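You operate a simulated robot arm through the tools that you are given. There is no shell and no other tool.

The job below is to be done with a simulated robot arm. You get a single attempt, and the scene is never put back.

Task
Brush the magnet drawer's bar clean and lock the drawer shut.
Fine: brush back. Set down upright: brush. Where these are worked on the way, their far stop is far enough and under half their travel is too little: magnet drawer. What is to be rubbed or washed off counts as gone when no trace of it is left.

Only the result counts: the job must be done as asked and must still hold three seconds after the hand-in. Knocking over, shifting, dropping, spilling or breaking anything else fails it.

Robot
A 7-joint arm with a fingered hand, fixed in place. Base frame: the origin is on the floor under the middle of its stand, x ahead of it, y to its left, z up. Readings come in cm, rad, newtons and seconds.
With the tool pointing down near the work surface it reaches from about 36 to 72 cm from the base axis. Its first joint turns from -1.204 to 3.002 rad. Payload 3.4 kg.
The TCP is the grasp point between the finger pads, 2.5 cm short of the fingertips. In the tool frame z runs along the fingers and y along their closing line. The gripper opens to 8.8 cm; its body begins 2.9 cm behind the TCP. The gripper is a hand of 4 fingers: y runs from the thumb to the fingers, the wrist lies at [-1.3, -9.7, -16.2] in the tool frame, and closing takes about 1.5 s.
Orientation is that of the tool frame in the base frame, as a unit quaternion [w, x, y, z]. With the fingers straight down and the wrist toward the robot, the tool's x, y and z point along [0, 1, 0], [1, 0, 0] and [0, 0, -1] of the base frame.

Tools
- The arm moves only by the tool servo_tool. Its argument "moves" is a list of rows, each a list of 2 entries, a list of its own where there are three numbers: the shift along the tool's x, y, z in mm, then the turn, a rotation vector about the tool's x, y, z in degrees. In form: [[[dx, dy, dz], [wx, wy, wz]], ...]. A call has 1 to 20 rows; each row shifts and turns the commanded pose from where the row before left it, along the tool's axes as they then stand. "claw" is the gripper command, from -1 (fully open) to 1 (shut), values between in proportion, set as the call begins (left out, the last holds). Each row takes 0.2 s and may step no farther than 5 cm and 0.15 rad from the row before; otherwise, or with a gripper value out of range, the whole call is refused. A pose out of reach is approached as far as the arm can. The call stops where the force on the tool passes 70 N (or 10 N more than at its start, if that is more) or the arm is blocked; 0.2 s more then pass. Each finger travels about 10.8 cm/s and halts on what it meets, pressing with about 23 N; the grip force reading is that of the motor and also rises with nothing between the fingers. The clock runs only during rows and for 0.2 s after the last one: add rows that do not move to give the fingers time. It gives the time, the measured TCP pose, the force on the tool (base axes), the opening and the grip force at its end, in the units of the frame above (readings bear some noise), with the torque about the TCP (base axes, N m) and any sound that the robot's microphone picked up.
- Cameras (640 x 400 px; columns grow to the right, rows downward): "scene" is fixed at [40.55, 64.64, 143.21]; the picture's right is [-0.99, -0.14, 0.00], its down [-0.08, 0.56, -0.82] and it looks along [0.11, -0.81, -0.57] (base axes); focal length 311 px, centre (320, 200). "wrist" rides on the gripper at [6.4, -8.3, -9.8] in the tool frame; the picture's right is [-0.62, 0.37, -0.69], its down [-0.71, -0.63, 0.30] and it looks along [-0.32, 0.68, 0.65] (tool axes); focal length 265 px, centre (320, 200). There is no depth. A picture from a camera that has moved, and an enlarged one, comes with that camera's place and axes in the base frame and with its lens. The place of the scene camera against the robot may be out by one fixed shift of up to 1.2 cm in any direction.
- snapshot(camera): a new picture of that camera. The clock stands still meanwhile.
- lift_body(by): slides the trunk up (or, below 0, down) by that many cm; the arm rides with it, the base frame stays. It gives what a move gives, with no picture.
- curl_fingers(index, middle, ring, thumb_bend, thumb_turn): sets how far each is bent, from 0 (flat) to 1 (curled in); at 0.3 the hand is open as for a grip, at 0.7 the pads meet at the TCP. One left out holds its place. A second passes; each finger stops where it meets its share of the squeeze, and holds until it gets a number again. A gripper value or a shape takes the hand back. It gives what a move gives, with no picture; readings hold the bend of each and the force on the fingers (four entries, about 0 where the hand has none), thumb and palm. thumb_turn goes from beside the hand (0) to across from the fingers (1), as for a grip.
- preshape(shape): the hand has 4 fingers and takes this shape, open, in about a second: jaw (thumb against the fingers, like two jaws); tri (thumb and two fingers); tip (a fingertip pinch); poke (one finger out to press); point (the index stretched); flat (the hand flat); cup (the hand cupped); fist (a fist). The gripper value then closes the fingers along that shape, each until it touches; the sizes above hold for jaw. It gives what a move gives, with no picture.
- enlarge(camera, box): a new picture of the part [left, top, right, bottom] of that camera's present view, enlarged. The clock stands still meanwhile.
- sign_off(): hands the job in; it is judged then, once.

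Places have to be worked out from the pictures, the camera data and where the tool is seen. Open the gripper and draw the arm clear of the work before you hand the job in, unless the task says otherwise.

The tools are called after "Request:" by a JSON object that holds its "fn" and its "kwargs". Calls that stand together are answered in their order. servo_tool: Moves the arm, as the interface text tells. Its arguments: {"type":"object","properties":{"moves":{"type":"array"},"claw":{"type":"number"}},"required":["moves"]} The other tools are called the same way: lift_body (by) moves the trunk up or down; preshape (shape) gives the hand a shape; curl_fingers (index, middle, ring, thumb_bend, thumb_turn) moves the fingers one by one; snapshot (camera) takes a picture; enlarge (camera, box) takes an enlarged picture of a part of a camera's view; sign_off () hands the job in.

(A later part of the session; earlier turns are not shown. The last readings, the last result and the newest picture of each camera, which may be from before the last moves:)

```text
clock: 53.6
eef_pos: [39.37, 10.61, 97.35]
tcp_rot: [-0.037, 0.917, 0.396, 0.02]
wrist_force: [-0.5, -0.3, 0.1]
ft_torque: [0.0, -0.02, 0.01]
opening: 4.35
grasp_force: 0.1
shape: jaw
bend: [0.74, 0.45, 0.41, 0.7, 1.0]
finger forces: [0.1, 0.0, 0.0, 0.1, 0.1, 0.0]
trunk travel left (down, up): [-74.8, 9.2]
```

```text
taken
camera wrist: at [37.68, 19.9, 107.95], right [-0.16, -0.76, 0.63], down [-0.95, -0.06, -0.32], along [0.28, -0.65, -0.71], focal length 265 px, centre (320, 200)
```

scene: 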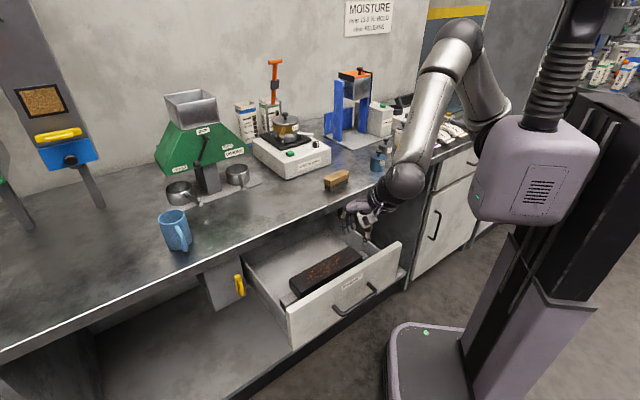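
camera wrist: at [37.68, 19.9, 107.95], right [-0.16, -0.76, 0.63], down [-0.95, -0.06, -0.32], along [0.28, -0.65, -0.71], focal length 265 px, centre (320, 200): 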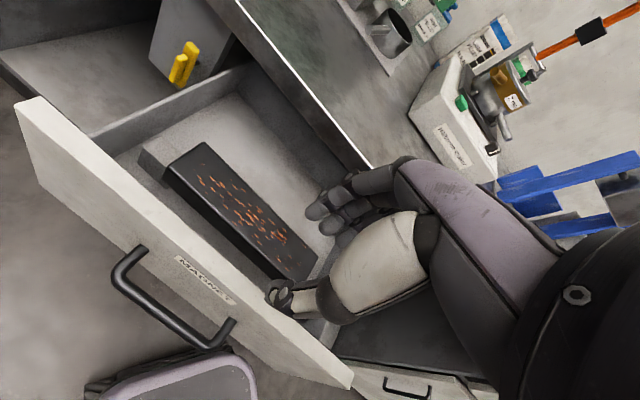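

Trunk is near zero and the hand is well above the drawer. I'll raise the trunk to its upper range and carry the hand over toward the brush at about z 100, levelling the tool on the way.

Request:
{"fn": "lift_body", "kwargs": {"by": 8.5}}

Request:
{"fn": "servo_tool", "kwargs": {"moves": [[[-23, 30, 5], [-0.4, -0.5, 0]], [[-23, 30, 5], [-0.4, -0.5, 0]], [[-23, 30, 5], [-0.4, -0.5, 0]], [[-23, 30, 5], [-0.4, -0.5, 0]], [[-23, 30, 5], [-0.4, -0.5, 0]], [[-23, 30, 5], [-0.4, -0.5, 0]], [[-23, 30, 5], [-0.4, -0.5, 0]], [[0, 0, 0], [0, 0, 0]]], "claw": -1}}

Request:
{"fn": "snapshot", "kwargs": {"camera": "wrist"}}

Request:
{"fn": "snapshot", "kwargs": {"camera": "scene"}}

```text
clock: 54.8
eef_pos: [39.42, 10.59, 105.73]
tcp_rot: [-0.037, 0.917, 0.397, 0.019]
wrist_force: [0.0, -0.5, -0.3]
ft_torque: [0.0, -0.01, 0.01]
opening: 4.36
grasp_force: 0.0
shape: jaw
bend: [0.74, 0.45, 0.41, 0.7, 1.0]
finger forces: [0.1, 0.1, 0.1, 0.1, 0.1, 0.1]
trunk travel left (down, up): [-83.3, 0.7]
```

```text
clock: 56.6
eef_pos: [44.02, -15.15, 101.6]
tcp_rot: [-0.018, 0.92, 0.391, 0.018]
wrist_force: [-0.3, 0.4, 0.4]
ft_torque: [0.0, -0.01, -0.01]
opening: 8.77
grasp_force: 0.0
shape: jaw
bend: [0.3, 0.3, 0.3, 0.3, 0.98]
finger forces: [0.1, 0.1, 0.1, 0.0, 0.0, 0.0]
trunk travel left (down, up): [-83.3, 0.7]
```

```text
taken
camera wrist: at [42.29, -5.37, 111.92], right [-0.18, -0.73, 0.66], down [-0.94, -0.06, -0.33], along [0.28, -0.68, -0.68], focal length 265 px, centre (320, 200)
```

wrist: 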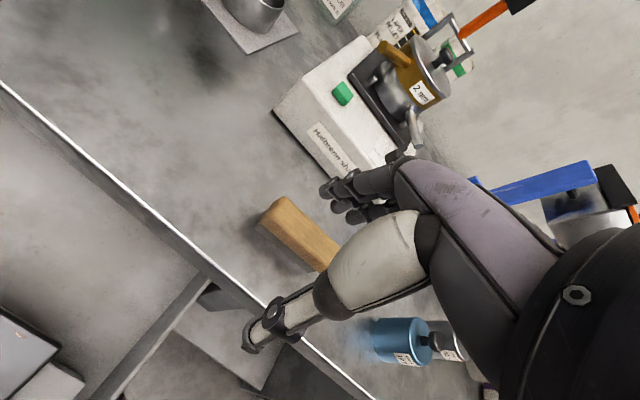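

```text
taken
```

scene: 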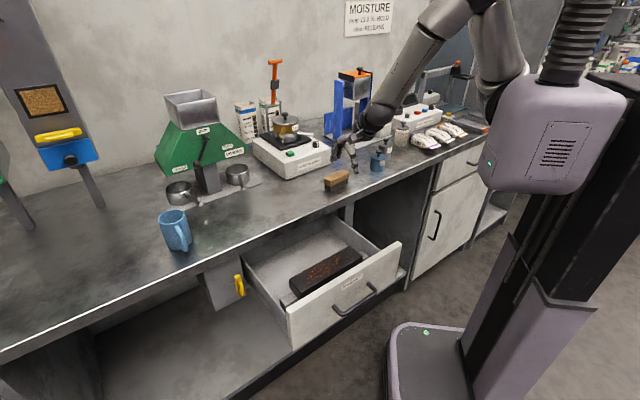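

Arm moved well. I'll zoom in on the brush in both views to locate it precisely.

Request:
{"fn": "enlarge", "kwargs": {"camera": "wrist", "box": [220, 160, 380, 300]}}

Request:
{"fn": "enlarge", "kwargs": {"camera": "scene", "box": [310, 150, 390, 210]}}

```text
2.86 times, centred on (300, 230) of wrist
camera zoom: at [42.29, -5.37, 111.92], right [-0.18, -0.73, 0.66], down [-0.94, -0.06, -0.33], along [0.28, -0.68, -0.68], focal length 758 px, centre (377, 114)
```

zoom: 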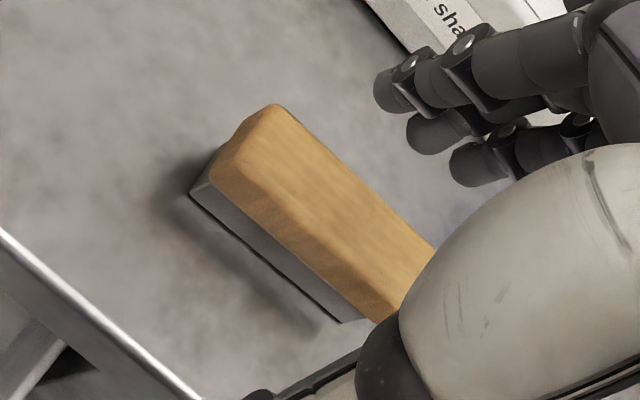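

```text
6.67 times, centred on (350, 180) of scene
camera zoom: at [40.55, 64.64, 143.21], right [-0.99, -0.14, 0.0], down [-0.08, 0.56, -0.82], along [0.11, -0.81, -0.57], focal length 2073 px, centre (120, 333)
```

zoom: 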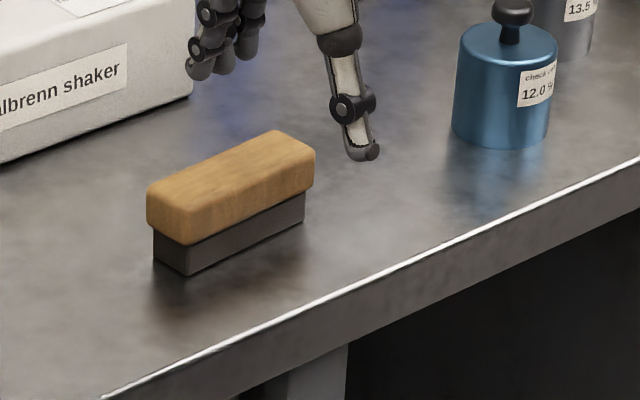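

The brush's wood block is about 8.2 × 2.9 cm, centred near (46.75, -21.85), with its long axis at about 48° and top near z 92.4. I'll align the jaw across its width and come down to just above it.

Request:
{"fn": "servo_tool", "kwargs": {"moves": [[[-16, 32, 0], [-1.1, -2.7, -2.4]], [[-16, 33, 0], [0, 0, 0]], [[0, 0, 25], [0, 0, 0]], [[0, 0, 25], [0, 0, 0]], [[0, 0, 0], [0, 0, 0]]]}}

Request:
{"fn": "snapshot", "kwargs": {"camera": "wrist"}}

Request:
{"fn": "enlarge", "kwargs": {"camera": "scene", "box": [310, 150, 390, 210]}}

```text
clock: 57.8
eef_pos: [46.26, -22.25, 96.12]
tcp_rot: [0.018, 0.908, 0.418, -0.017]
wrist_force: [0.3, 0.0, 0.3]
ft_torque: [0.01, -0.02, 0.02]
opening: 8.75
grasp_force: 0.1
shape: jaw
bend: [0.3, 0.3, 0.3, 0.3, 0.98]
finger forces: [0.1, 0.0, 0.0, 0.1, 0.0, 0.0]
trunk travel left (down, up): [-83.3, 0.7]
```

```text
taken
camera wrist: at [44.29, -11.7, 105.47], right [-0.11, -0.68, 0.73], down [-0.95, -0.15, -0.28], along [0.3, -0.72, -0.62], focal length 265 px, centre (320, 200)
```

wrist: 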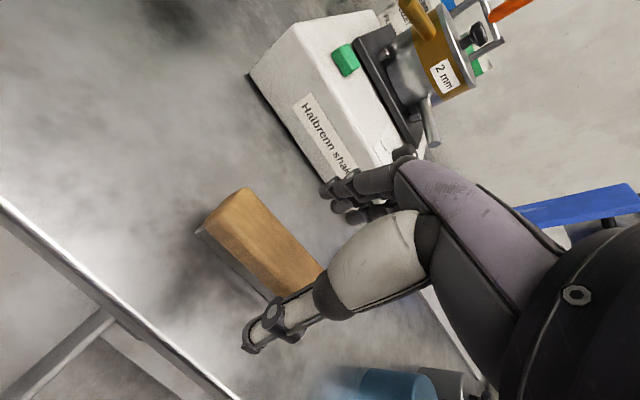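

```text
6.67 times, centred on (350, 180) of scene
camera zoom: at [40.55, 64.64, 143.21], right [-0.99, -0.14, 0.0], down [-0.08, 0.56, -0.82], along [0.11, -0.81, -0.57], focal length 2073 px, centre (120, 333)
```

zoom: 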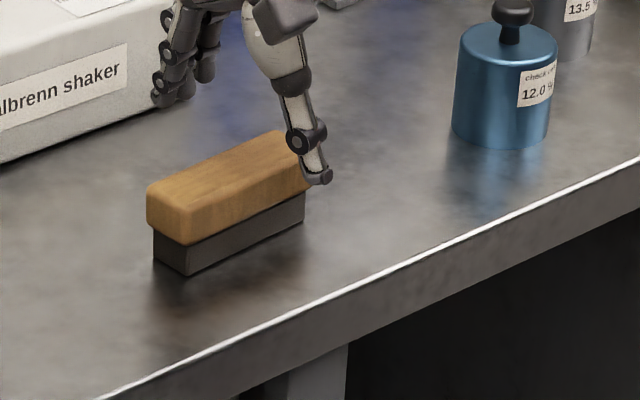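

The hand is over the brush within half a centimetre. I'll make a small correction and lower so the pads flank the wood block.

Request:
{"fn": "servo_tool", "kwargs": {"moves": [[[3, 4, 0], [0.6, 1.6, 0]], [[0, 0, 15], [0, 0, 0]], [[0, 0, 15], [0, 0, 0]], [[0, 0, 10], [0, 0, 0]], [[0, 0, 0], [0, 0, 0]]]}}

Request:
{"fn": "snapshot", "kwargs": {"camera": "wrist"}}

Request:
{"fn": "enlarge", "kwargs": {"camera": "scene", "box": [310, 150, 390, 210]}}

```text
clock: 59.0
eef_pos: [46.75, -22.31, 92.13]
tcp_rot: [0.008, 0.909, 0.417, -0.006]
wrist_force: [-0.7, 0.2, -0.2]
ft_torque: [0.04, -0.01, 0.03]
opening: 8.78
grasp_force: 0.0
shape: jaw
bend: [0.3, 0.3, 0.3, 0.3, 0.98]
finger forces: [0.0, 0.1, 0.1, 0.1, 0.0, 0.0]
trunk travel left (down, up): [-83.3, 0.7]
```

```text
taken
camera wrist: at [44.72, -12.09, 101.75], right [-0.12, -0.7, 0.71], down [-0.94, -0.14, -0.3], along [0.3, -0.7, -0.64], focal length 265 px, centre (320, 200)
```

wrist: 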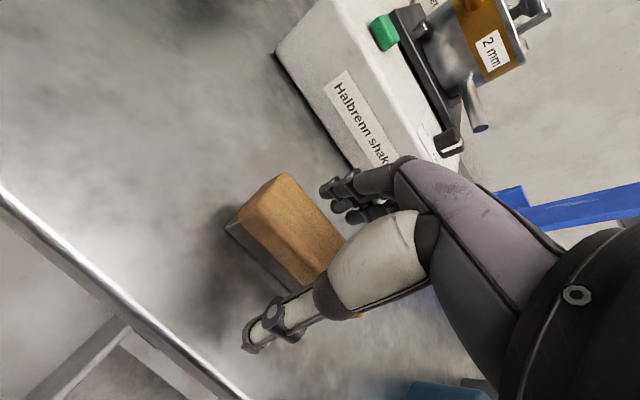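

```text
6.67 times, centred on (350, 180) of scene
camera zoom: at [40.55, 64.64, 143.21], right [-0.99, -0.14, 0.0], down [-0.08, 0.56, -0.82], along [0.11, -0.81, -0.57], focal length 2073 px, centre (120, 333)
```

zoom: 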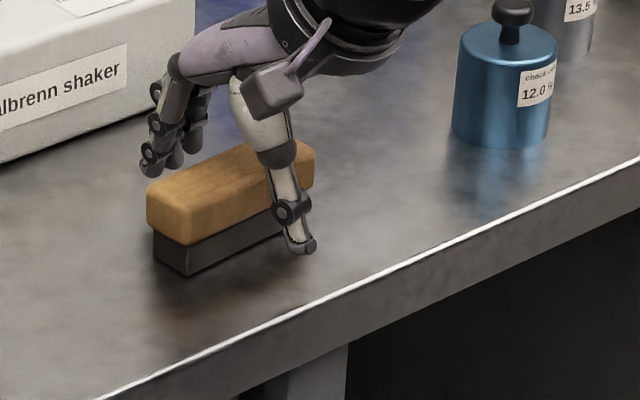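

The jaw straddles the brush with the tips about 1 cm above the bench. I'll lower 3 mm and close.

Request:
{"fn": "servo_tool", "kwargs": {"moves": [[[0, 0, 3], [0, 0, 0]], [[0, 0, 0], [0, 0, 0]]]}}

Request:
{"fn": "servo_tool", "kwargs": {"moves": [[[0, 0, 0], [0, 0, 0]], [[0, 0, 0], [0, 0, 0]], [[0, 0, 0], [0, 0, 0]], [[0, 0, 0], [0, 0, 0]], [[0, 0, 0], [0, 0, 0]], [[0, 0, 0], [0, 0, 0]], [[0, 0, 0], [0, 0, 0]], [[0, 0, 0], [0, 0, 0]]], "claw": 1}}

Request:
{"fn": "enlarge", "kwargs": {"camera": "scene", "box": [310, 150, 390, 210]}}

Request:
{"fn": "snapshot", "kwargs": {"camera": "wrist"}}

```text
clock: 59.6
eef_pos: [46.87, -22.4, 91.78]
tcp_rot: [0.007, 0.909, 0.418, -0.006]
wrist_force: [0.0, 0.2, -0.4]
ft_torque: [0.03, -0.03, 0.02]
opening: 8.76
grasp_force: 0.1
shape: jaw
bend: [0.3, 0.3, 0.3, 0.3, 0.98]
finger forces: [0.1, 0.0, 0.0, 0.0, 0.0, 0.0]
trunk travel left (down, up): [-83.3, 0.7]
```

```text
clock: 61.4
eef_pos: [46.79, -22.31, 91.76]
tcp_rot: [0.007, 0.908, 0.418, -0.007]
wrist_force: [-0.6, -0.3, 0.4]
ft_torque: [0.0, -0.04, 0.0]
opening: 2.68
grasp_force: 23.0
shape: jaw
bend: [0.74, 0.54, 0.53, 0.74, 1.0]
finger forces: [12.0, 6.1, 2.7, 0.1, 20.8, 0.0]
trunk travel left (down, up): [-83.3, 0.7]
```

```text
6.67 times, centred on (350, 180) of scene
camera zoom: at [40.55, 64.64, 143.21], right [-0.99, -0.14, 0.0], down [-0.08, 0.56, -0.82], along [0.11, -0.81, -0.57], focal length 2073 px, centre (120, 333)
```

zoom: 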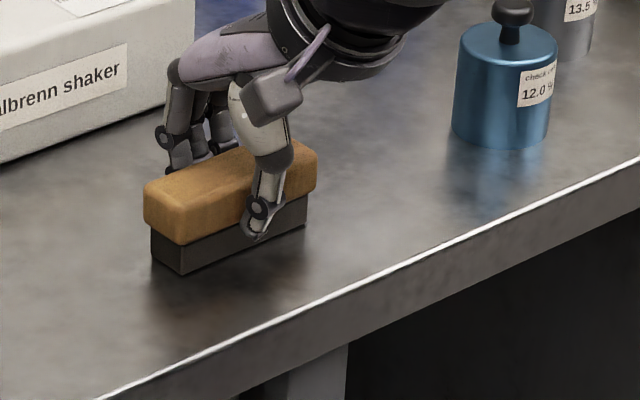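

```text
taken
camera wrist: at [44.74, -12.1, 101.45], right [-0.12, -0.7, 0.71], down [-0.94, -0.14, -0.3], along [0.3, -0.7, -0.64], focal length 265 px, centre (320, 200)
```

wrist: 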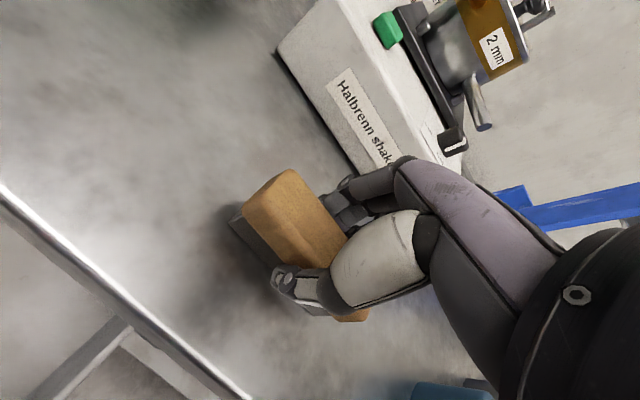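

The brush is held firmly. I'll lift it straight up about 8 cm and check that it hangs level before carrying it over.

Request:
{"fn": "servo_tool", "kwargs": {"moves": [[[0, 0, -10], [0, 0, 0]], [[0, 0, -20], [0, 0, 0]], [[0, 0, -25], [0, 0, 0]], [[0, 0, -25], [0, 0, 0]], [[0, 0, 0], [0, 0, 0]]]}}

Request:
{"fn": "snapshot", "kwargs": {"camera": "scene"}}

Request:
{"fn": "enlarge", "kwargs": {"camera": "scene", "box": [310, 110, 390, 170]}}

```text
clock: 62.6
eef_pos: [46.97, -22.22, 99.67]
tcp_rot: [0.008, 0.909, 0.418, -0.007]
wrist_force: [-0.2, -0.4, -1.0]
ft_torque: [-0.05, 0.03, 0.04]
opening: 2.69
grasp_force: 22.9
shape: jaw
bend: [0.74, 0.54, 0.53, 0.74, 1.0]
finger forces: [12.1, 6.0, 2.8, 0.0, 20.7, 0.1]
trunk travel left (down, up): [-83.3, 0.7]
```

```text
taken
```

scene: 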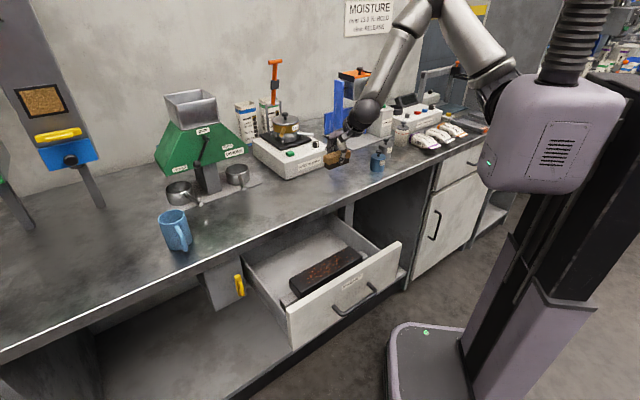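

```text
6.67 times, centred on (350, 140) of scene
camera zoom: at [40.55, 64.64, 143.21], right [-0.99, -0.14, 0.0], down [-0.08, 0.56, -0.82], along [0.11, -0.81, -0.57], focal length 2073 px, centre (120, 600)
```

zoom: 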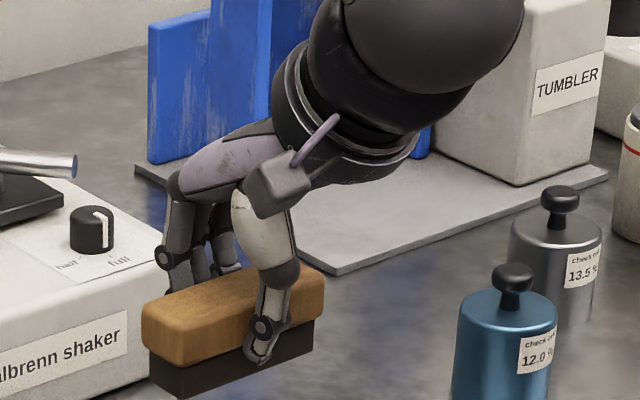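

The brush is level in the grip. I'll carry it over the open drawer at this height.

Request:
{"fn": "servo_tool", "kwargs": {"moves": [[[33, -29, 0], [0, 0, 0]], [[33, -29, 0], [0, 0, 0]], [[33, -29, 0], [0, 0, 0]], [[33, -29, 0], [0, 0, 0]], [[33, -29, 0], [0, 0, 0]], [[33, -29, 0], [0, 0, 0]], [[0, 0, 0], [0, 0, 0]], [[0, 0, 0], [0, 0, 0]]]}}

Request:
{"fn": "snapshot", "kwargs": {"camera": "scene"}}

Request:
{"fn": "snapshot", "kwargs": {"camera": "wrist"}}

```text
clock: 64.4
eef_pos: [47.67, 3.44, 100.56]
tcp_rot: [-0.021, 0.919, 0.394, 0.006]
wrist_force: [0.5, -0.4, -1.4]
ft_torque: [0.02, -0.03, 0.0]
opening: 2.66
grasp_force: 22.8
shape: jaw
bend: [0.74, 0.54, 0.53, 0.74, 1.0]
finger forces: [12.1, 5.9, 2.8, 0.0, 20.8, 0.0]
trunk travel left (down, up): [-83.3, 0.7]
```

```text
taken
```

scene: 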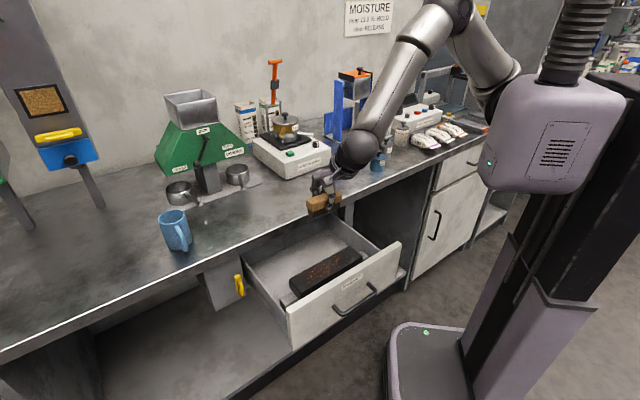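

```text
taken
camera wrist: at [46.09, 13.17, 110.91], right [-0.16, -0.73, 0.66], down [-0.95, -0.07, -0.3], along [0.27, -0.68, -0.69], focal length 265 px, centre (320, 200)
```

wrist: 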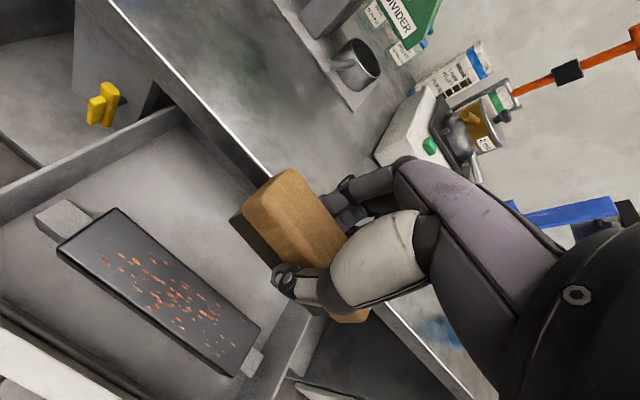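

The brush is over the drawer; the bar measures n 27.1–32.8, u 25–46.8, top near z 77.4. I'll centre over it, level the brush, and lower with the trunk to about 1.5 cm above.

Request:
{"fn": "servo_tool", "kwargs": {"moves": [[[-3, -13, 0], [-1.9, -1.6, 0]], [[0, 0, 0], [0, 0, 0]], [[0, 0, 0], [0, 0, 0]]]}}

Request:
{"fn": "lift_body", "kwargs": {"by": -17.5}}

Request:
{"fn": "enlarge", "kwargs": {"camera": "scene", "box": [270, 210, 390, 300]}}

Request:
{"fn": "snapshot", "kwargs": {"camera": "wrist"}}

```text
clock: 65.2
eef_pos: [46.34, 4.01, 100.23]
tcp_rot: [0.001, 0.919, 0.394, -0.005]
wrist_force: [0.5, 0.0, -0.1]
ft_torque: [0.03, 0.0, 0.02]
opening: 2.65
grasp_force: 23.2
shape: jaw
bend: [0.74, 0.54, 0.53, 0.74, 1.0]
finger forces: [12.2, 5.9, 2.8, 0.0, 20.9, 0.1]
trunk travel left (down, up): [-83.3, 0.7]
```

```text
clock: 67.1
eef_pos: [46.26, 3.88, 82.91]
tcp_rot: [0.0, 0.919, 0.394, -0.003]
wrist_force: [0.2, 0.5, -0.1]
ft_torque: [0.01, -0.01, -0.02]
opening: 2.65
grasp_force: 22.7
shape: jaw
bend: [0.74, 0.54, 0.53, 0.74, 1.0]
finger forces: [12.2, 5.9, 2.8, 0.1, 20.7, 0.0]
trunk travel left (down, up): [-65.8, 18.2]
```

```text
4.44 times, centred on (330, 255) of scene
camera zoom: at [40.55, 64.64, 143.21], right [-0.99, -0.14, 0.0], down [-0.08, 0.56, -0.82], along [0.11, -0.81, -0.57], focal length 1382 px, centre (276, -44)
```

zoom: 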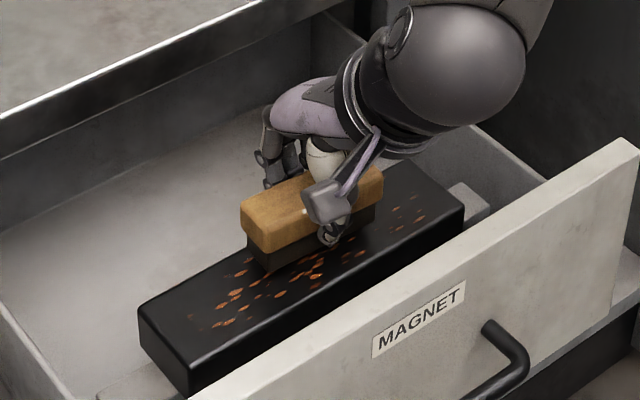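

```text
taken
camera wrist: at [44.78, 14.2, 92.68], right [-0.16, -0.7, 0.7], down [-0.95, -0.08, -0.3], along [0.27, -0.71, -0.65], focal length 265 px, centre (320, 200)
```

wrist: 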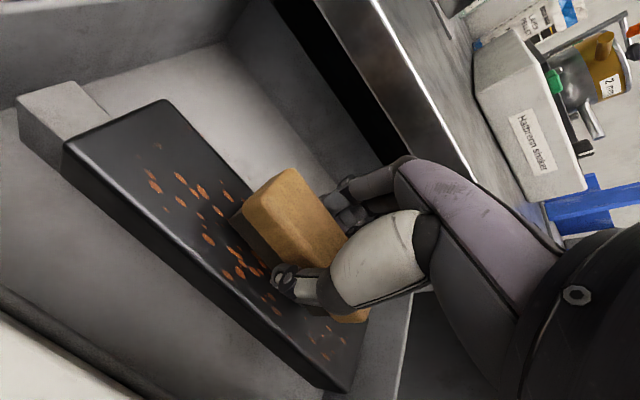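

The brush is about 2 cm above the bar. I'll lower in small steps to find contact.

Request:
{"fn": "servo_tool", "kwargs": {"moves": [[[0, 0, 5], [0, 0, 0]], [[0, 0, 5], [0, 0, 0]], [[0, 0, 5], [0, 0, 0]], [[0, 0, 3], [0, 0, 0]], [[0, 0, 0], [0, 0, 0]]]}}

Request:
{"fn": "enlarge", "kwargs": {"camera": "scene", "box": [270, 210, 390, 300]}}

```text
clock: 68.3
eef_pos: [46.18, 4.06, 81.02]
tcp_rot: [0.008, 0.917, 0.398, -0.001]
wrist_force: [3.9, 3.3, 25.6]
ft_torque: [0.0, -0.19, 0.07]
opening: 2.76
grasp_force: 23.0
shape: jaw
bend: [0.75, 0.55, 0.56, 0.77, 1.0]
finger forces: [14.0, 6.6, 2.3, 0.0, 21.5, 0.0]
trunk travel left (down, up): [-65.8, 18.2]
```

```text
4.44 times, centred on (330, 255) of scene
camera zoom: at [40.55, 64.64, 143.21], right [-0.99, -0.14, 0.0], down [-0.08, 0.56, -0.82], along [0.11, -0.81, -0.57], focal length 1382 px, centre (276, -44)
```

zoom: 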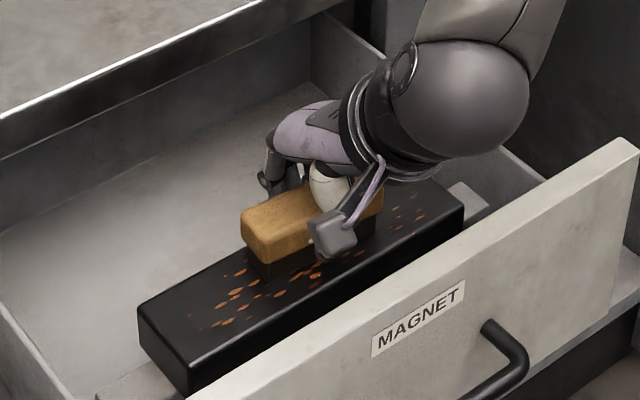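

Contact with about 25 N at TCP z 81.0. I'll ease off to a light press and make a first stroke across the bar's width.

Request:
{"fn": "servo_tool", "kwargs": {"moves": [[[0, 0, -2.5], [0, 0, 0]], [[0, 10, 0], [0, 0, 0]], [[0, 10, 0], [0, 0, 0]], [[0, 9, 0], [0, 0, 0]], [[0, -10, 0], [0, 0, 0]], [[0, -10, 0], [0, 0, 0]], [[0, -10, 0], [0, 0, 0]], [[0, -10, 0], [0, 0, 0]], [[0, -10, 0], [0, 0, 0]], [[0, -5, 0], [0, 0, 0]], [[0, 10, 0], [0, 0, 0]], [[0, 10, 0], [0, 0, 0]], [[0, 0, 0], [0, 0, 0]]]}}

Request:
{"fn": "enlarge", "kwargs": {"camera": "scene", "box": [270, 210, 390, 300]}}

Request:
{"fn": "snapshot", "kwargs": {"camera": "wrist"}}

```text
clock: 71.1
eef_pos: [45.64, 4.55, 80.82]
tcp_rot: [0.007, 0.917, 0.399, -0.007]
wrist_force: [0.2, 0.3, 1.1]
ft_torque: [0.01, 0.01, 0.0]
opening: 2.59
grasp_force: 23.0
shape: jaw
bend: [0.74, 0.55, 0.59, 0.78, 0.98]
finger forces: [13.0, 5.4, 2.8, 0.1, 21.5, 0.0]
trunk travel left (down, up): [-65.8, 18.2]
```

```text
4.44 times, centred on (330, 255) of scene
camera zoom: at [40.55, 64.64, 143.21], right [-0.99, -0.14, 0.0], down [-0.08, 0.56, -0.82], along [0.11, -0.81, -0.57], focal length 1382 px, centre (276, -44)
```

zoom: 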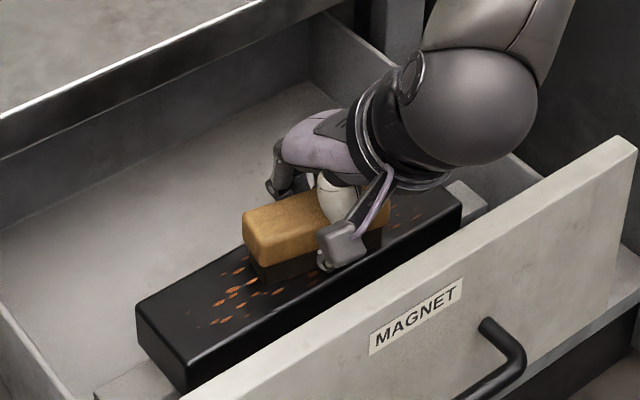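

```text
taken
camera wrist: at [43.92, 14.85, 90.58], right [-0.15, -0.69, 0.71], down [-0.95, -0.1, -0.29], along [0.27, -0.71, -0.64], focal length 265 px, centre (320, 200)
```

wrist: 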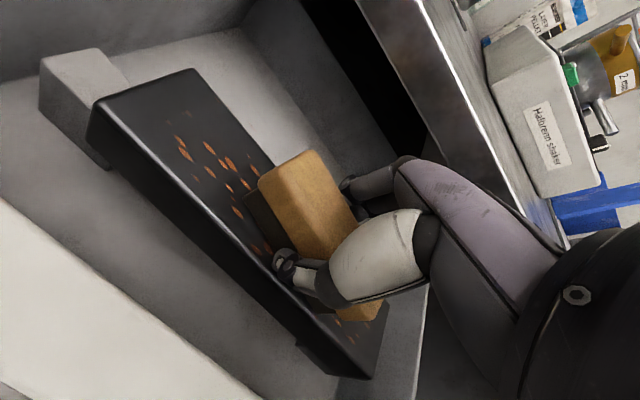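

The central patch is already cleaned and the brushing works with a light press. I'll now sweep along the bar's length in several lanes.

Request:
{"fn": "servo_tool", "kwargs": {"moves": [[[0, 0, 2], [0, 0, 0]], [[0, -8, 0], [0, 0, 0]], [[20, 0, 0], [0, 0, 0]], [[20, 0, 0], [0, 0, 0]], [[20, 0, 0], [0, 0, 0]], [[20, 0, 0], [0, 0, 0]], [[0, 9, 0], [0, 0, 0]], [[0, 9, 0], [0, 0, 0]], [[-20, 0, 0], [0, 0, 0]], [[-20, 0, 0], [0, 0, 0]], [[-20, 0, 0], [0, 0, 0]], [[-20, 0, 0], [0, 0, 0]], [[0, 0, 0], [0, 0, 0]]]}}

Request:
{"fn": "enlarge", "kwargs": {"camera": "scene", "box": [270, 210, 390, 300]}}

Request:
{"fn": "snapshot", "kwargs": {"camera": "wrist"}}

```text
clock: 73.9
eef_pos: [46.11, 3.49, 80.42]
tcp_rot: [0.011, 0.917, 0.398, -0.007]
wrist_force: [7.5, 6.3, 40.5]
ft_torque: [-0.08, -0.84, 0.11]
opening: 2.84
grasp_force: 23.1
shape: jaw
bend: [0.76, 0.56, 0.61, 0.79, 0.97]
finger forces: [48.2, 6.7, 1.5, 0.1, 22.8, 0.1]
trunk travel left (down, up): [-65.8, 18.2]
```

```text
4.44 times, centred on (330, 255) of scene
camera zoom: at [40.55, 64.64, 143.21], right [-0.99, -0.14, 0.0], down [-0.08, 0.56, -0.82], along [0.11, -0.81, -0.57], focal length 1382 px, centre (276, -44)
```

zoom: 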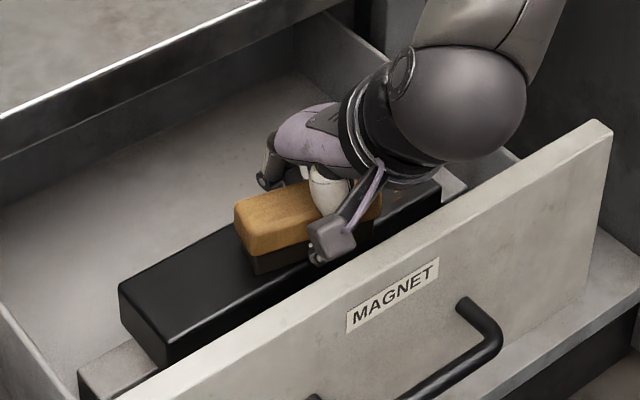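

```text
taken
camera wrist: at [44.46, 14.03, 90.14], right [-0.15, -0.69, 0.71], down [-0.95, -0.1, -0.3], along [0.28, -0.72, -0.64], focal length 265 px, centre (320, 200)
```

wrist: 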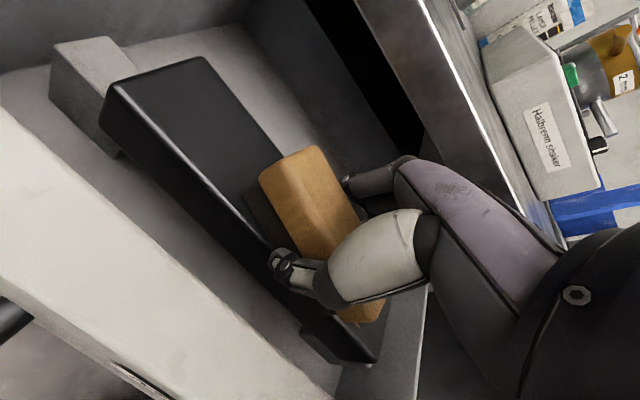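

The left half is clean, but the press grew to 40 N and friction nudged the drawer in about 2 cm. I'll ease up, sweep the right part along the bar, and lift between lanes so the drawer isn't pushed.

Request:
{"fn": "servo_tool", "kwargs": {"moves": [[[0, 0, -4], [0, 0, 0]], [[-20, 0, 0], [0, 0, 0]], [[-20, 0, 0], [0, 0, 0]], [[-22, 0, 0], [0, 0, 0]], [[0, 0, -10], [0, 0, 0]], [[0, 0, 0], [0, 0, 0]]]}}

Request:
{"fn": "enlarge", "kwargs": {"camera": "scene", "box": [270, 210, 390, 300]}}

Request:
{"fn": "snapshot", "kwargs": {"camera": "wrist"}}

```text
clock: 75.3
eef_pos: [42.4, -0.65, 82.74]
tcp_rot: [-0.004, 0.919, 0.393, 0.0]
wrist_force: [0.0, 0.9, -1.2]
ft_torque: [-0.04, -0.03, -0.02]
opening: 2.54
grasp_force: 22.6
shape: jaw
bend: [0.74, 0.57, 0.6, 0.77, 0.98]
finger forces: [11.7, 5.0, 2.5, 0.0, 19.1, 0.0]
trunk travel left (down, up): [-65.8, 18.2]
```

```text
4.44 times, centred on (330, 255) of scene
camera zoom: at [40.55, 64.64, 143.21], right [-0.99, -0.14, 0.0], down [-0.08, 0.56, -0.82], along [0.11, -0.81, -0.57], focal length 1382 px, centre (276, -44)
```

zoom: 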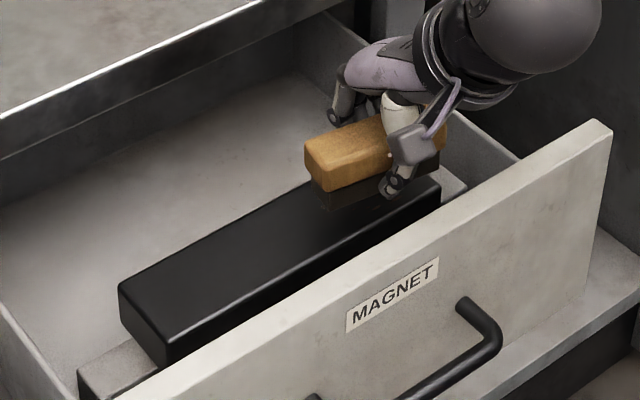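

```text
taken
camera wrist: at [40.79, 9.53, 92.73], right [-0.16, -0.71, 0.69], down [-0.95, -0.08, -0.3], along [0.27, -0.7, -0.66], focal length 265 px, centre (320, 200)
```

wrist: 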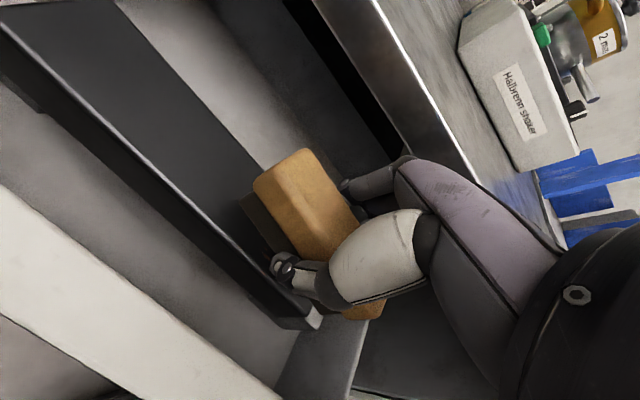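

The visible bar looks clean. I'll raise the hand and shift left to see the right end.

Request:
{"fn": "lift_body", "kwargs": {"by": 8}}

Request:
{"fn": "enlarge", "kwargs": {"camera": "scene", "box": [270, 200, 390, 300]}}

Request:
{"fn": "snapshot", "kwargs": {"camera": "wrist"}}

```text
clock: 76.5
eef_pos: [42.44, -0.3, 91.06]
tcp_rot: [-0.005, 0.918, 0.396, 0.004]
wrist_force: [-0.1, 0.1, -1.3]
ft_torque: [-0.01, 0.0, 0.01]
opening: 2.51
grasp_force: 23.0
shape: jaw
bend: [0.74, 0.57, 0.6, 0.77, 0.98]
finger forces: [11.8, 4.8, 2.5, 0.1, 19.1, 0.0]
trunk travel left (down, up): [-73.8, 10.2]
```

```text
4.00 times, centred on (330, 250) of scene
camera zoom: at [40.55, 64.64, 143.21], right [-0.99, -0.14, 0.0], down [-0.08, 0.56, -0.82], along [0.11, -0.81, -0.57], focal length 1244 px, centre (280, 0)
```

zoom: 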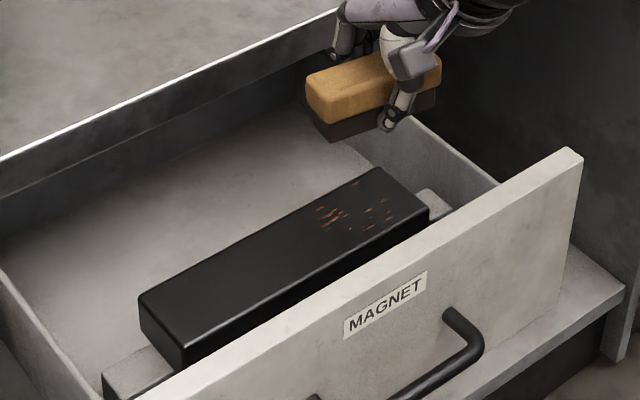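

```text
taken
camera wrist: at [40.72, 9.8, 101.01], right [-0.16, -0.71, 0.68], down [-0.95, -0.08, -0.31], along [0.28, -0.7, -0.66], focal length 265 px, centre (320, 200)
```

wrist: 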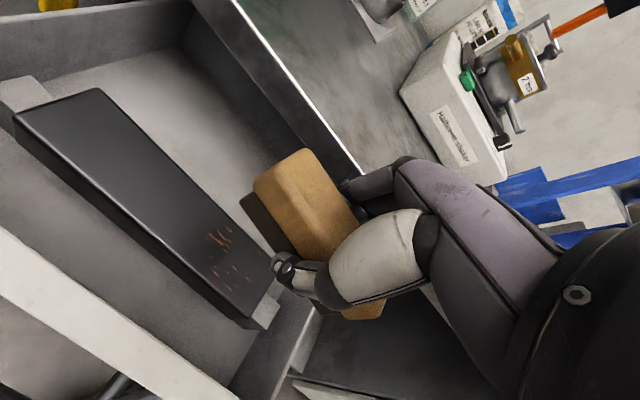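

Filings remain only at the right end (u 26–32); my last pass there was too high. I'll position over it and lower to a light contact.

Request:
{"fn": "servo_tool", "kwargs": {"moves": [[[-8, 6, 0], [0, 0, 0]], [[0, 0, 0], [0, 0, 0]]]}}

Request:
{"fn": "lift_body", "kwargs": {"by": -9.3}}

Request:
{"fn": "servo_tool", "kwargs": {"moves": [[[0, 0, 4], [0, 0, 0]], [[0, 0, 3], [0, 0, 0]], [[0, 0, 0], [0, 0, 0]]]}}

```text
clock: 77.1
eef_pos: [42.35, -1.26, 91.03]
tcp_rot: [-0.004, 0.918, 0.397, 0.002]
wrist_force: [0.0, 0.1, -1.5]
ft_torque: [0.02, -0.01, -0.04]
opening: 2.55
grasp_force: 22.7
shape: jaw
bend: [0.74, 0.57, 0.6, 0.77, 0.98]
finger forces: [11.7, 4.9, 2.5, 0.1, 19.1, 0.0]
trunk travel left (down, up): [-73.8, 10.2]
```

```text
clock: 78.4
eef_pos: [42.27, -1.13, 81.67]
tcp_rot: [-0.004, 0.917, 0.399, 0.002]
wrist_force: [-0.9, -0.8, -1.4]
ft_torque: [-0.01, -0.03, 0.01]
opening: 2.52
grasp_force: 23.2
shape: jaw
bend: [0.74, 0.57, 0.6, 0.77, 0.98]
finger forces: [11.7, 4.9, 2.5, 0.1, 19.1, 0.1]
trunk travel left (down, up): [-64.5, 19.5]
```

```text
clock: 79.2
eef_pos: [42.54, -1.09, 81.57]
tcp_rot: [-0.002, 0.917, 0.398, 0.01]
wrist_force: [-0.1, -0.3, -1.6]
ft_torque: [-0.03, -0.02, 0.04]
opening: 2.52
grasp_force: 23.1
shape: jaw
bend: [0.74, 0.57, 0.6, 0.77, 0.98]
finger forces: [11.7, 4.9, 2.6, 0.0, 19.1, 0.0]
trunk travel left (down, up): [-64.5, 19.5]
```

The arm won't go lower in this posture, so I'll use the trunk for the last bit.

Request:
{"fn": "lift_body", "kwargs": {"by": -0.6}}

```text
clock: 79.7
eef_pos: [42.54, -1.11, 80.71]
tcp_rot: [-0.003, 0.918, 0.396, 0.009]
wrist_force: [0.1, 1.6, 5.0]
ft_torque: [-0.02, -0.1, 0.03]
opening: 2.55
grasp_force: 22.5
shape: jaw
bend: [0.74, 0.57, 0.6, 0.77, 0.98]
finger forces: [17.2, 4.6, 2.4, 0.1, 20.0, 0.1]
trunk travel left (down, up): [-63.9, 20.1]
```

Light contact (about 6 N). I'll stroke along the bar here.

Request:
{"fn": "servo_tool", "kwargs": {"moves": [[[-12, 0, 0], [0, 0, 0]], [[-12, 0, 0], [0, 0, 0]], [[15, 0, 0], [0, 0, 0]], [[15, 0, 0], [0, 0, 0]], [[15, 0, 0], [0, 0, 0]], [[-15, 0, 0], [0, 0, 0]], [[-15, 0, 0], [0, 0, 0]], [[0, 0, 0], [0, 0, 0]]]}}

Request:
{"fn": "enlarge", "kwargs": {"camera": "scene", "box": [270, 200, 390, 300]}}

Request:
{"fn": "snapshot", "kwargs": {"camera": "wrist"}}

```text
clock: 81.5
eef_pos: [41.58, -1.97, 80.67]
tcp_rot: [-0.002, 0.919, 0.394, 0.006]
wrist_force: [5.8, 7.8, 38.4]
ft_torque: [0.29, -0.42, 0.09]
opening: 2.77
grasp_force: 23.1
shape: jaw
bend: [0.76, 0.57, 0.61, 0.79, 0.95]
finger forces: [39.6, 5.3, 0.5, 0.0, 34.9, 0.1]
trunk travel left (down, up): [-63.9, 20.1]
```

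```text
4.00 times, centred on (330, 250) of scene
camera zoom: at [40.55, 64.64, 143.21], right [-0.99, -0.14, 0.0], down [-0.08, 0.56, -0.82], along [0.11, -0.81, -0.57], focal length 1244 px, centre (280, 0)
```

zoom: 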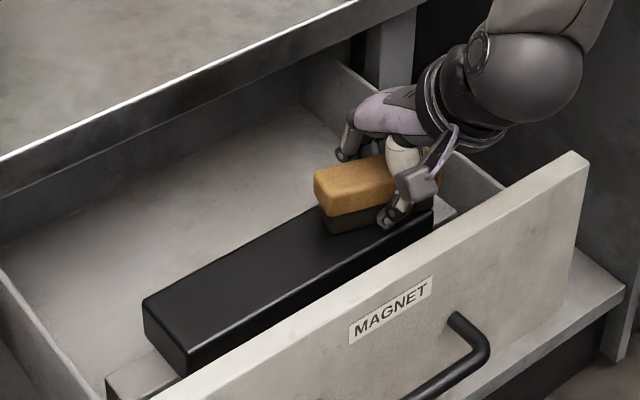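

```text
taken
camera wrist: at [39.94, 8.21, 90.57], right [-0.17, -0.71, 0.69], down [-0.95, -0.08, -0.31], along [0.28, -0.7, -0.66], focal length 265 px, centre (320, 200)
```

wrist: 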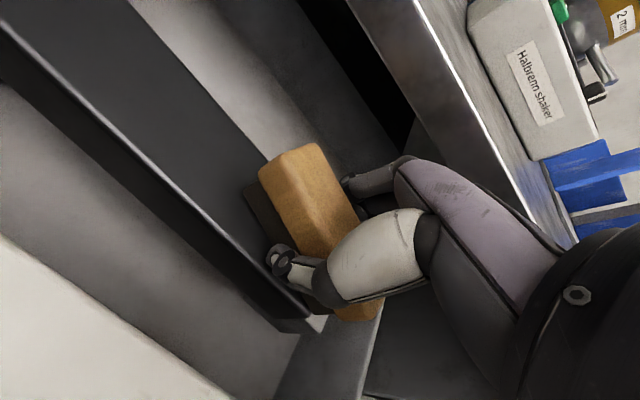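

The press built up to 38 N. I'll lift slightly, view the right end, and shift to the next lane.

Request:
{"fn": "lift_body", "kwargs": {"by": 1.5}}

Request:
{"fn": "servo_tool", "kwargs": {"moves": [[[0, 16, 0], [0, 0, 0]], [[0, 0, 0], [0, 0, 0]]]}}

Request:
{"fn": "lift_body", "kwargs": {"by": -1.2}}

```text
clock: 82.2
eef_pos: [41.65, -1.85, 81.88]
tcp_rot: [-0.005, 0.918, 0.397, 0.002]
wrist_force: [0.6, 0.1, -0.7]
ft_torque: [-0.01, 0.03, 0.0]
opening: 2.57
grasp_force: 23.0
shape: jaw
bend: [0.74, 0.57, 0.6, 0.78, 0.97]
finger forces: [12.1, 5.2, 2.2, 0.0, 19.5, 0.0]
trunk travel left (down, up): [-65.4, 18.6]
```

```text
clock: 82.8
eef_pos: [43.12, -2.7, 82.39]
tcp_rot: [-0.001, 0.916, 0.401, 0.01]
wrist_force: [0.3, 0.4, -0.4]
ft_torque: [0.05, -0.03, -0.03]
opening: 2.57
grasp_force: 22.8
shape: jaw
bend: [0.74, 0.57, 0.6, 0.78, 0.97]
finger forces: [12.1, 5.1, 2.3, 0.0, 19.6, 0.0]
trunk travel left (down, up): [-65.4, 18.6]
```

```text
clock: 83.3
eef_pos: [43.01, -2.95, 81.05]
tcp_rot: [-0.002, 0.917, 0.398, 0.008]
wrist_force: [-0.6, -0.3, -0.8]
ft_torque: [0.01, 0.03, -0.03]
opening: 2.59
grasp_force: 22.9
shape: jaw
bend: [0.74, 0.57, 0.6, 0.78, 0.97]
finger forces: [12.0, 5.0, 2.2, 0.0, 19.5, 0.0]
trunk travel left (down, up): [-64.2, 19.8]
```

No contact yet at z 81.05; a bit lower, then stroke.

Request:
{"fn": "lift_body", "kwargs": {"by": -0.5}}

Request:
{"fn": "servo_tool", "kwargs": {"moves": [[[12, 0, 0], [0, 0, 0]], [[12, 0, 0], [0, 0, 0]], [[12, 0, 0], [0, 0, 0]], [[-12, 0, 0], [0, 0, 0]], [[-12, 0, 0], [0, 0, 0]], [[-12, 0, 0], [0, 0, 0]], [[0, 0, 0], [0, 0, 0]]]}}

Request:
{"fn": "lift_body", "kwargs": {"by": 10}}

Request:
{"fn": "enlarge", "kwargs": {"camera": "scene", "box": [270, 200, 390, 300]}}

Request:
{"fn": "snapshot", "kwargs": {"camera": "wrist"}}

```text
clock: 83.9
eef_pos: [43.12, -3.0, 80.69]
tcp_rot: [0.001, 0.918, 0.397, 0.009]
wrist_force: [2.5, 1.1, 23.0]
ft_torque: [0.12, 0.02, 0.03]
opening: 2.69
grasp_force: 23.4
shape: jaw
bend: [0.74, 0.56, 0.6, 0.79, 0.97]
finger forces: [14.0, 8.4, 2.7, 0.0, 37.4, 0.1]
trunk travel left (down, up): [-63.7, 20.3]
```

```text
clock: 85.5
eef_pos: [42.95, -3.17, 80.44]
tcp_rot: [-0.003, 0.919, 0.395, 0.005]
wrist_force: [7.1, 5.9, 30.9]
ft_torque: [0.49, -0.35, -0.1]
opening: 2.75
grasp_force: 23.0
shape: jaw
bend: [0.74, 0.58, 0.62, 0.84, 0.9]
finger forces: [18.6, 4.7, 1.0, 0.0, 43.9, 0.0]
trunk travel left (down, up): [-63.7, 20.3]
```

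```text
clock: 86.8
eef_pos: [42.83, -2.91, 90.13]
tcp_rot: [-0.004, 0.917, 0.398, 0.004]
wrist_force: [-0.2, -0.1, 0.0]
ft_torque: [0.01, 0.09, 0.01]
opening: 2.47
grasp_force: 23.2
shape: jaw
bend: [0.74, 0.56, 0.6, 0.79, 0.95]
finger forces: [13.6, 5.7, 1.9, 0.0, 21.1, 0.1]
trunk travel left (down, up): [-73.7, 10.3]
```

```text
4.00 times, centred on (330, 250) of scene
camera zoom: at [40.55, 64.64, 143.21], right [-0.99, -0.14, 0.0], down [-0.08, 0.56, -0.82], along [0.11, -0.81, -0.57], focal length 1244 px, centre (280, 0)
```

zoom: 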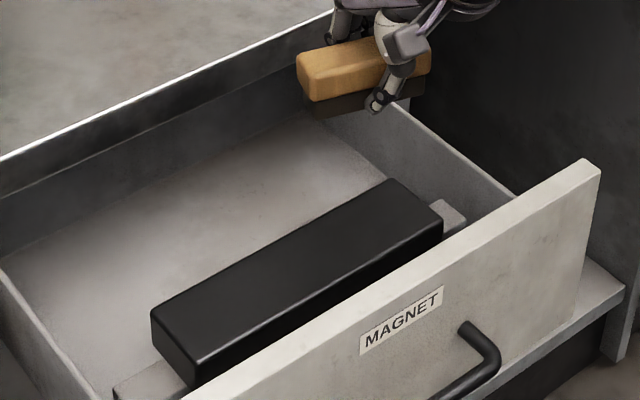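

```text
taken
camera wrist: at [41.14, 7.16, 100.15], right [-0.16, -0.71, 0.69], down [-0.95, -0.09, -0.31], along [0.28, -0.7, -0.66], focal length 265 px, centre (320, 200)
```

wrist: 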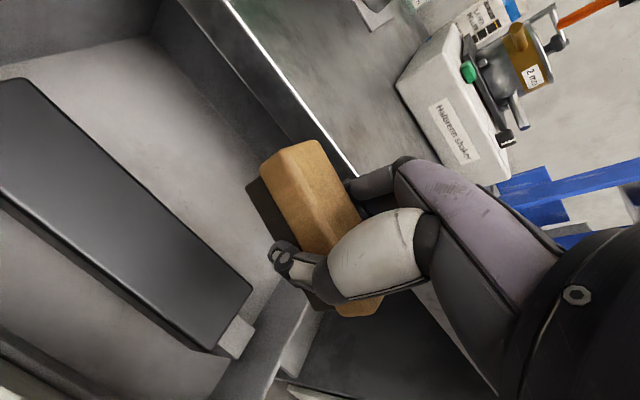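

The bar looks clean now. I'll zoom in to check for any remaining trace.

Request:
{"fn": "enlarge", "kwargs": {"camera": "scene", "box": [292, 240, 352, 300]}}

Request:
{"fn": "enlarge", "kwargs": {"camera": "wrist", "box": [0, 60, 270, 370]}}

Request:
{"fn": "enlarge", "kwargs": {"camera": "scene", "box": [330, 195, 390, 240]}}

```text
6.67 times, centred on (322, 270) of scene
camera zoom: at [40.55, 64.64, 143.21], right [-0.99, -0.14, 0.0], down [-0.08, 0.56, -0.82], along [0.11, -0.81, -0.57], focal length 2073 px, centre (307, -267)
```

zoom: 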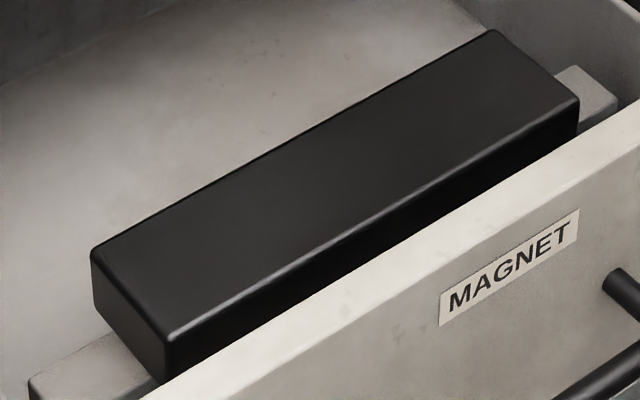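

```text
1.29 times, centred on (135, 215) of wrist
camera zoom: at [41.14, 7.16, 100.15], right [-0.16, -0.71, 0.69], down [-0.95, -0.09, -0.31], along [0.28, -0.7, -0.66], focal length 342 px, centre (559, 181)
```

zoom: 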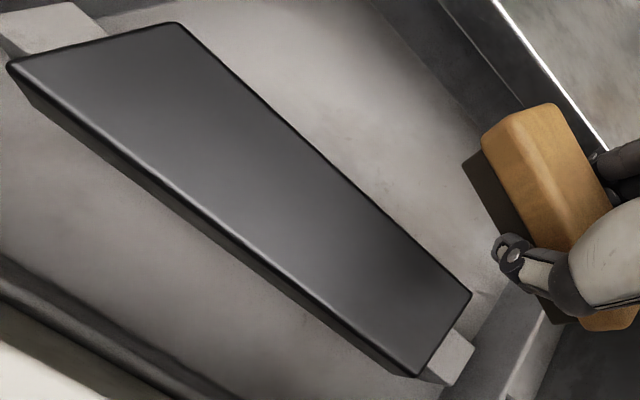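

```text
8.89 times, centred on (360, 218) of scene
camera zoom: at [40.55, 64.64, 143.21], right [-0.99, -0.14, 0.0], down [-0.08, 0.56, -0.82], along [0.11, -0.81, -0.57], focal length 2764 px, centre (-36, 44)
```

zoom: 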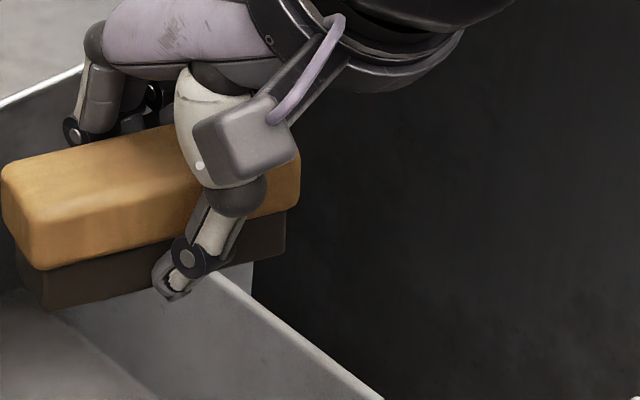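

No trace remains on the bar in either view. Before returning the brush, I'll check how it sits in the hand after the pressing.

Request:
{"fn": "enlarge", "kwargs": {"camera": "wrist", "box": [220, 120, 400, 340]}}

Request:
{"fn": "enlarge", "kwargs": {"camera": "scene", "box": [330, 200, 390, 240]}}

```text
1.82 times, centred on (310, 230) of wrist
camera zoom: at [41.14, 7.16, 100.15], right [-0.16, -0.71, 0.69], down [-0.95, -0.09, -0.31], along [0.28, -0.7, -0.66], focal length 483 px, centre (338, 146)
```

zoom: 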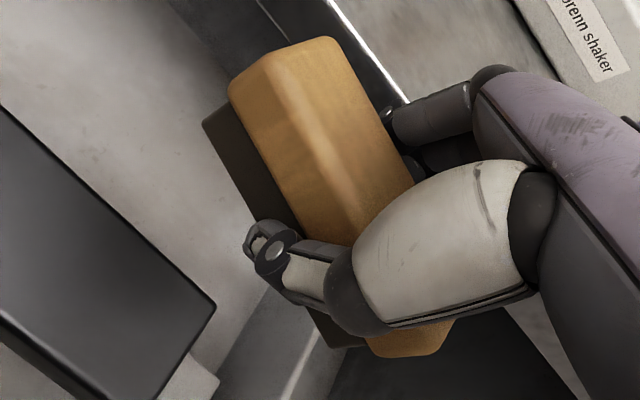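

```text
10.00 times, centred on (360, 220) of scene
camera zoom: at [40.55, 64.64, 143.21], right [-0.99, -0.14, 0.0], down [-0.08, 0.56, -0.82], along [0.11, -0.81, -0.57], focal length 3109 px, centre (-80, 0)
```

zoom: 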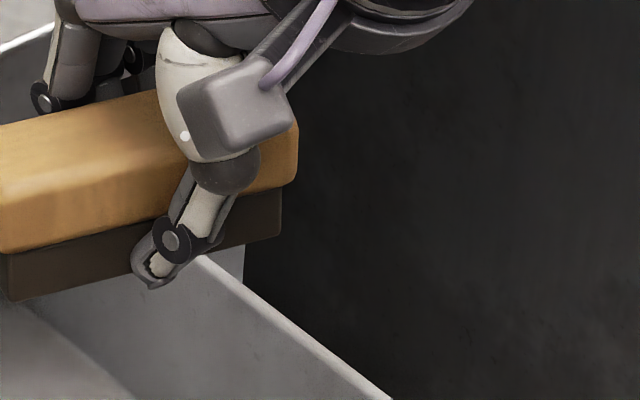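

The brush has slipped in the grip: it's turned about 19° clockwise and its centre sits about 1.5 cm toward the fingers, but still level. I'll raise up, yaw the hand to compensate, and carry it back above its original spot.

Request:
{"fn": "lift_body", "kwargs": {"by": 9.8}}

Request:
{"fn": "servo_tool", "kwargs": {"moves": [[[0, 0, 0], [0, 0, -7]], [[0, 0, 0], [0, 0, -7]], [[0, 0, 0], [0, 0, -7]], [[-34, 18, 0], [0, 0, 0]], [[-34, 18, 0], [0, 0, 0]], [[-34, 18, 0], [0, 0, 0]], [[-34, 18, 0], [0, 0, 0]], [[-34, 18, 0], [0, 0, 0]], [[0, 0, 0], [0, 0, 0]], [[0, 0, 0], [0, 0, 0]]]}}

Request:
{"fn": "snapshot", "kwargs": {"camera": "wrist"}}

Request:
{"fn": "snapshot", "kwargs": {"camera": "scene"}}

```text
clock: 88.1
eef_pos: [42.91, -3.02, 100.02]
tcp_rot: [-0.005, 0.918, 0.397, 0.003]
wrist_force: [-0.2, 0.2, -0.7]
ft_torque: [0.01, 0.03, 0.01]
opening: 2.47
grasp_force: 23.1
shape: jaw
bend: [0.74, 0.56, 0.6, 0.79, 0.95]
finger forces: [13.4, 5.7, 2.0, 0.1, 21.0, 0.0]
trunk travel left (down, up): [-83.5, 0.5]
```

```text
clock: 90.3
eef_pos: [44.94, -22.11, 100.12]
tcp_rot: [0.025, 0.816, 0.577, -0.019]
wrist_force: [-0.4, -0.6, -1.0]
ft_torque: [-0.01, 0.03, -0.01]
opening: 2.46
grasp_force: 22.4
shape: jaw
bend: [0.74, 0.56, 0.6, 0.78, 0.96]
finger forces: [13.3, 5.4, 2.1, 0.0, 20.8, 0.0]
trunk travel left (down, up): [-83.5, 0.5]
```

```text
taken
camera wrist: at [39.25, -12.76, 109.53], right [0.14, -0.66, 0.73], down [-0.83, -0.48, -0.28], along [0.54, -0.57, -0.62], focal length 265 px, centre (320, 200)
```

wrist: 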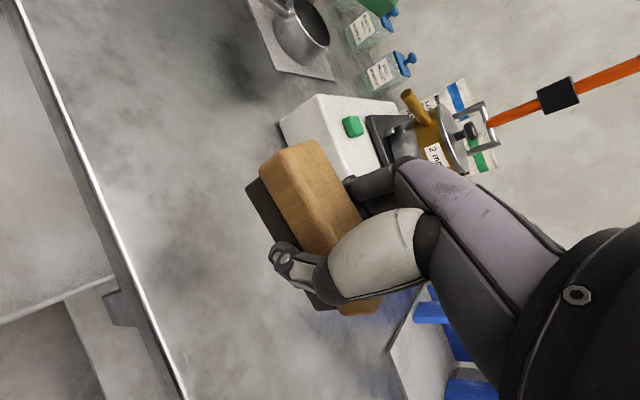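

```text
taken
```

scene: 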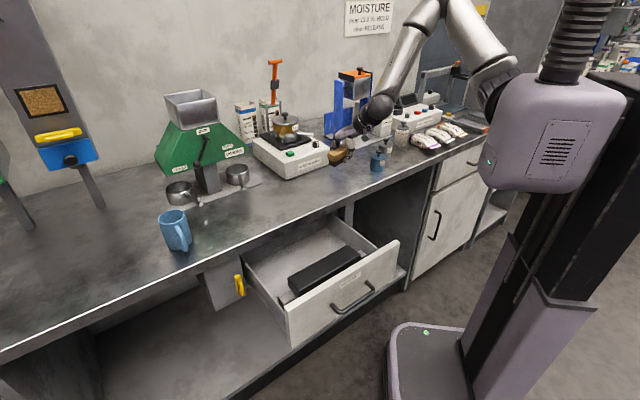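

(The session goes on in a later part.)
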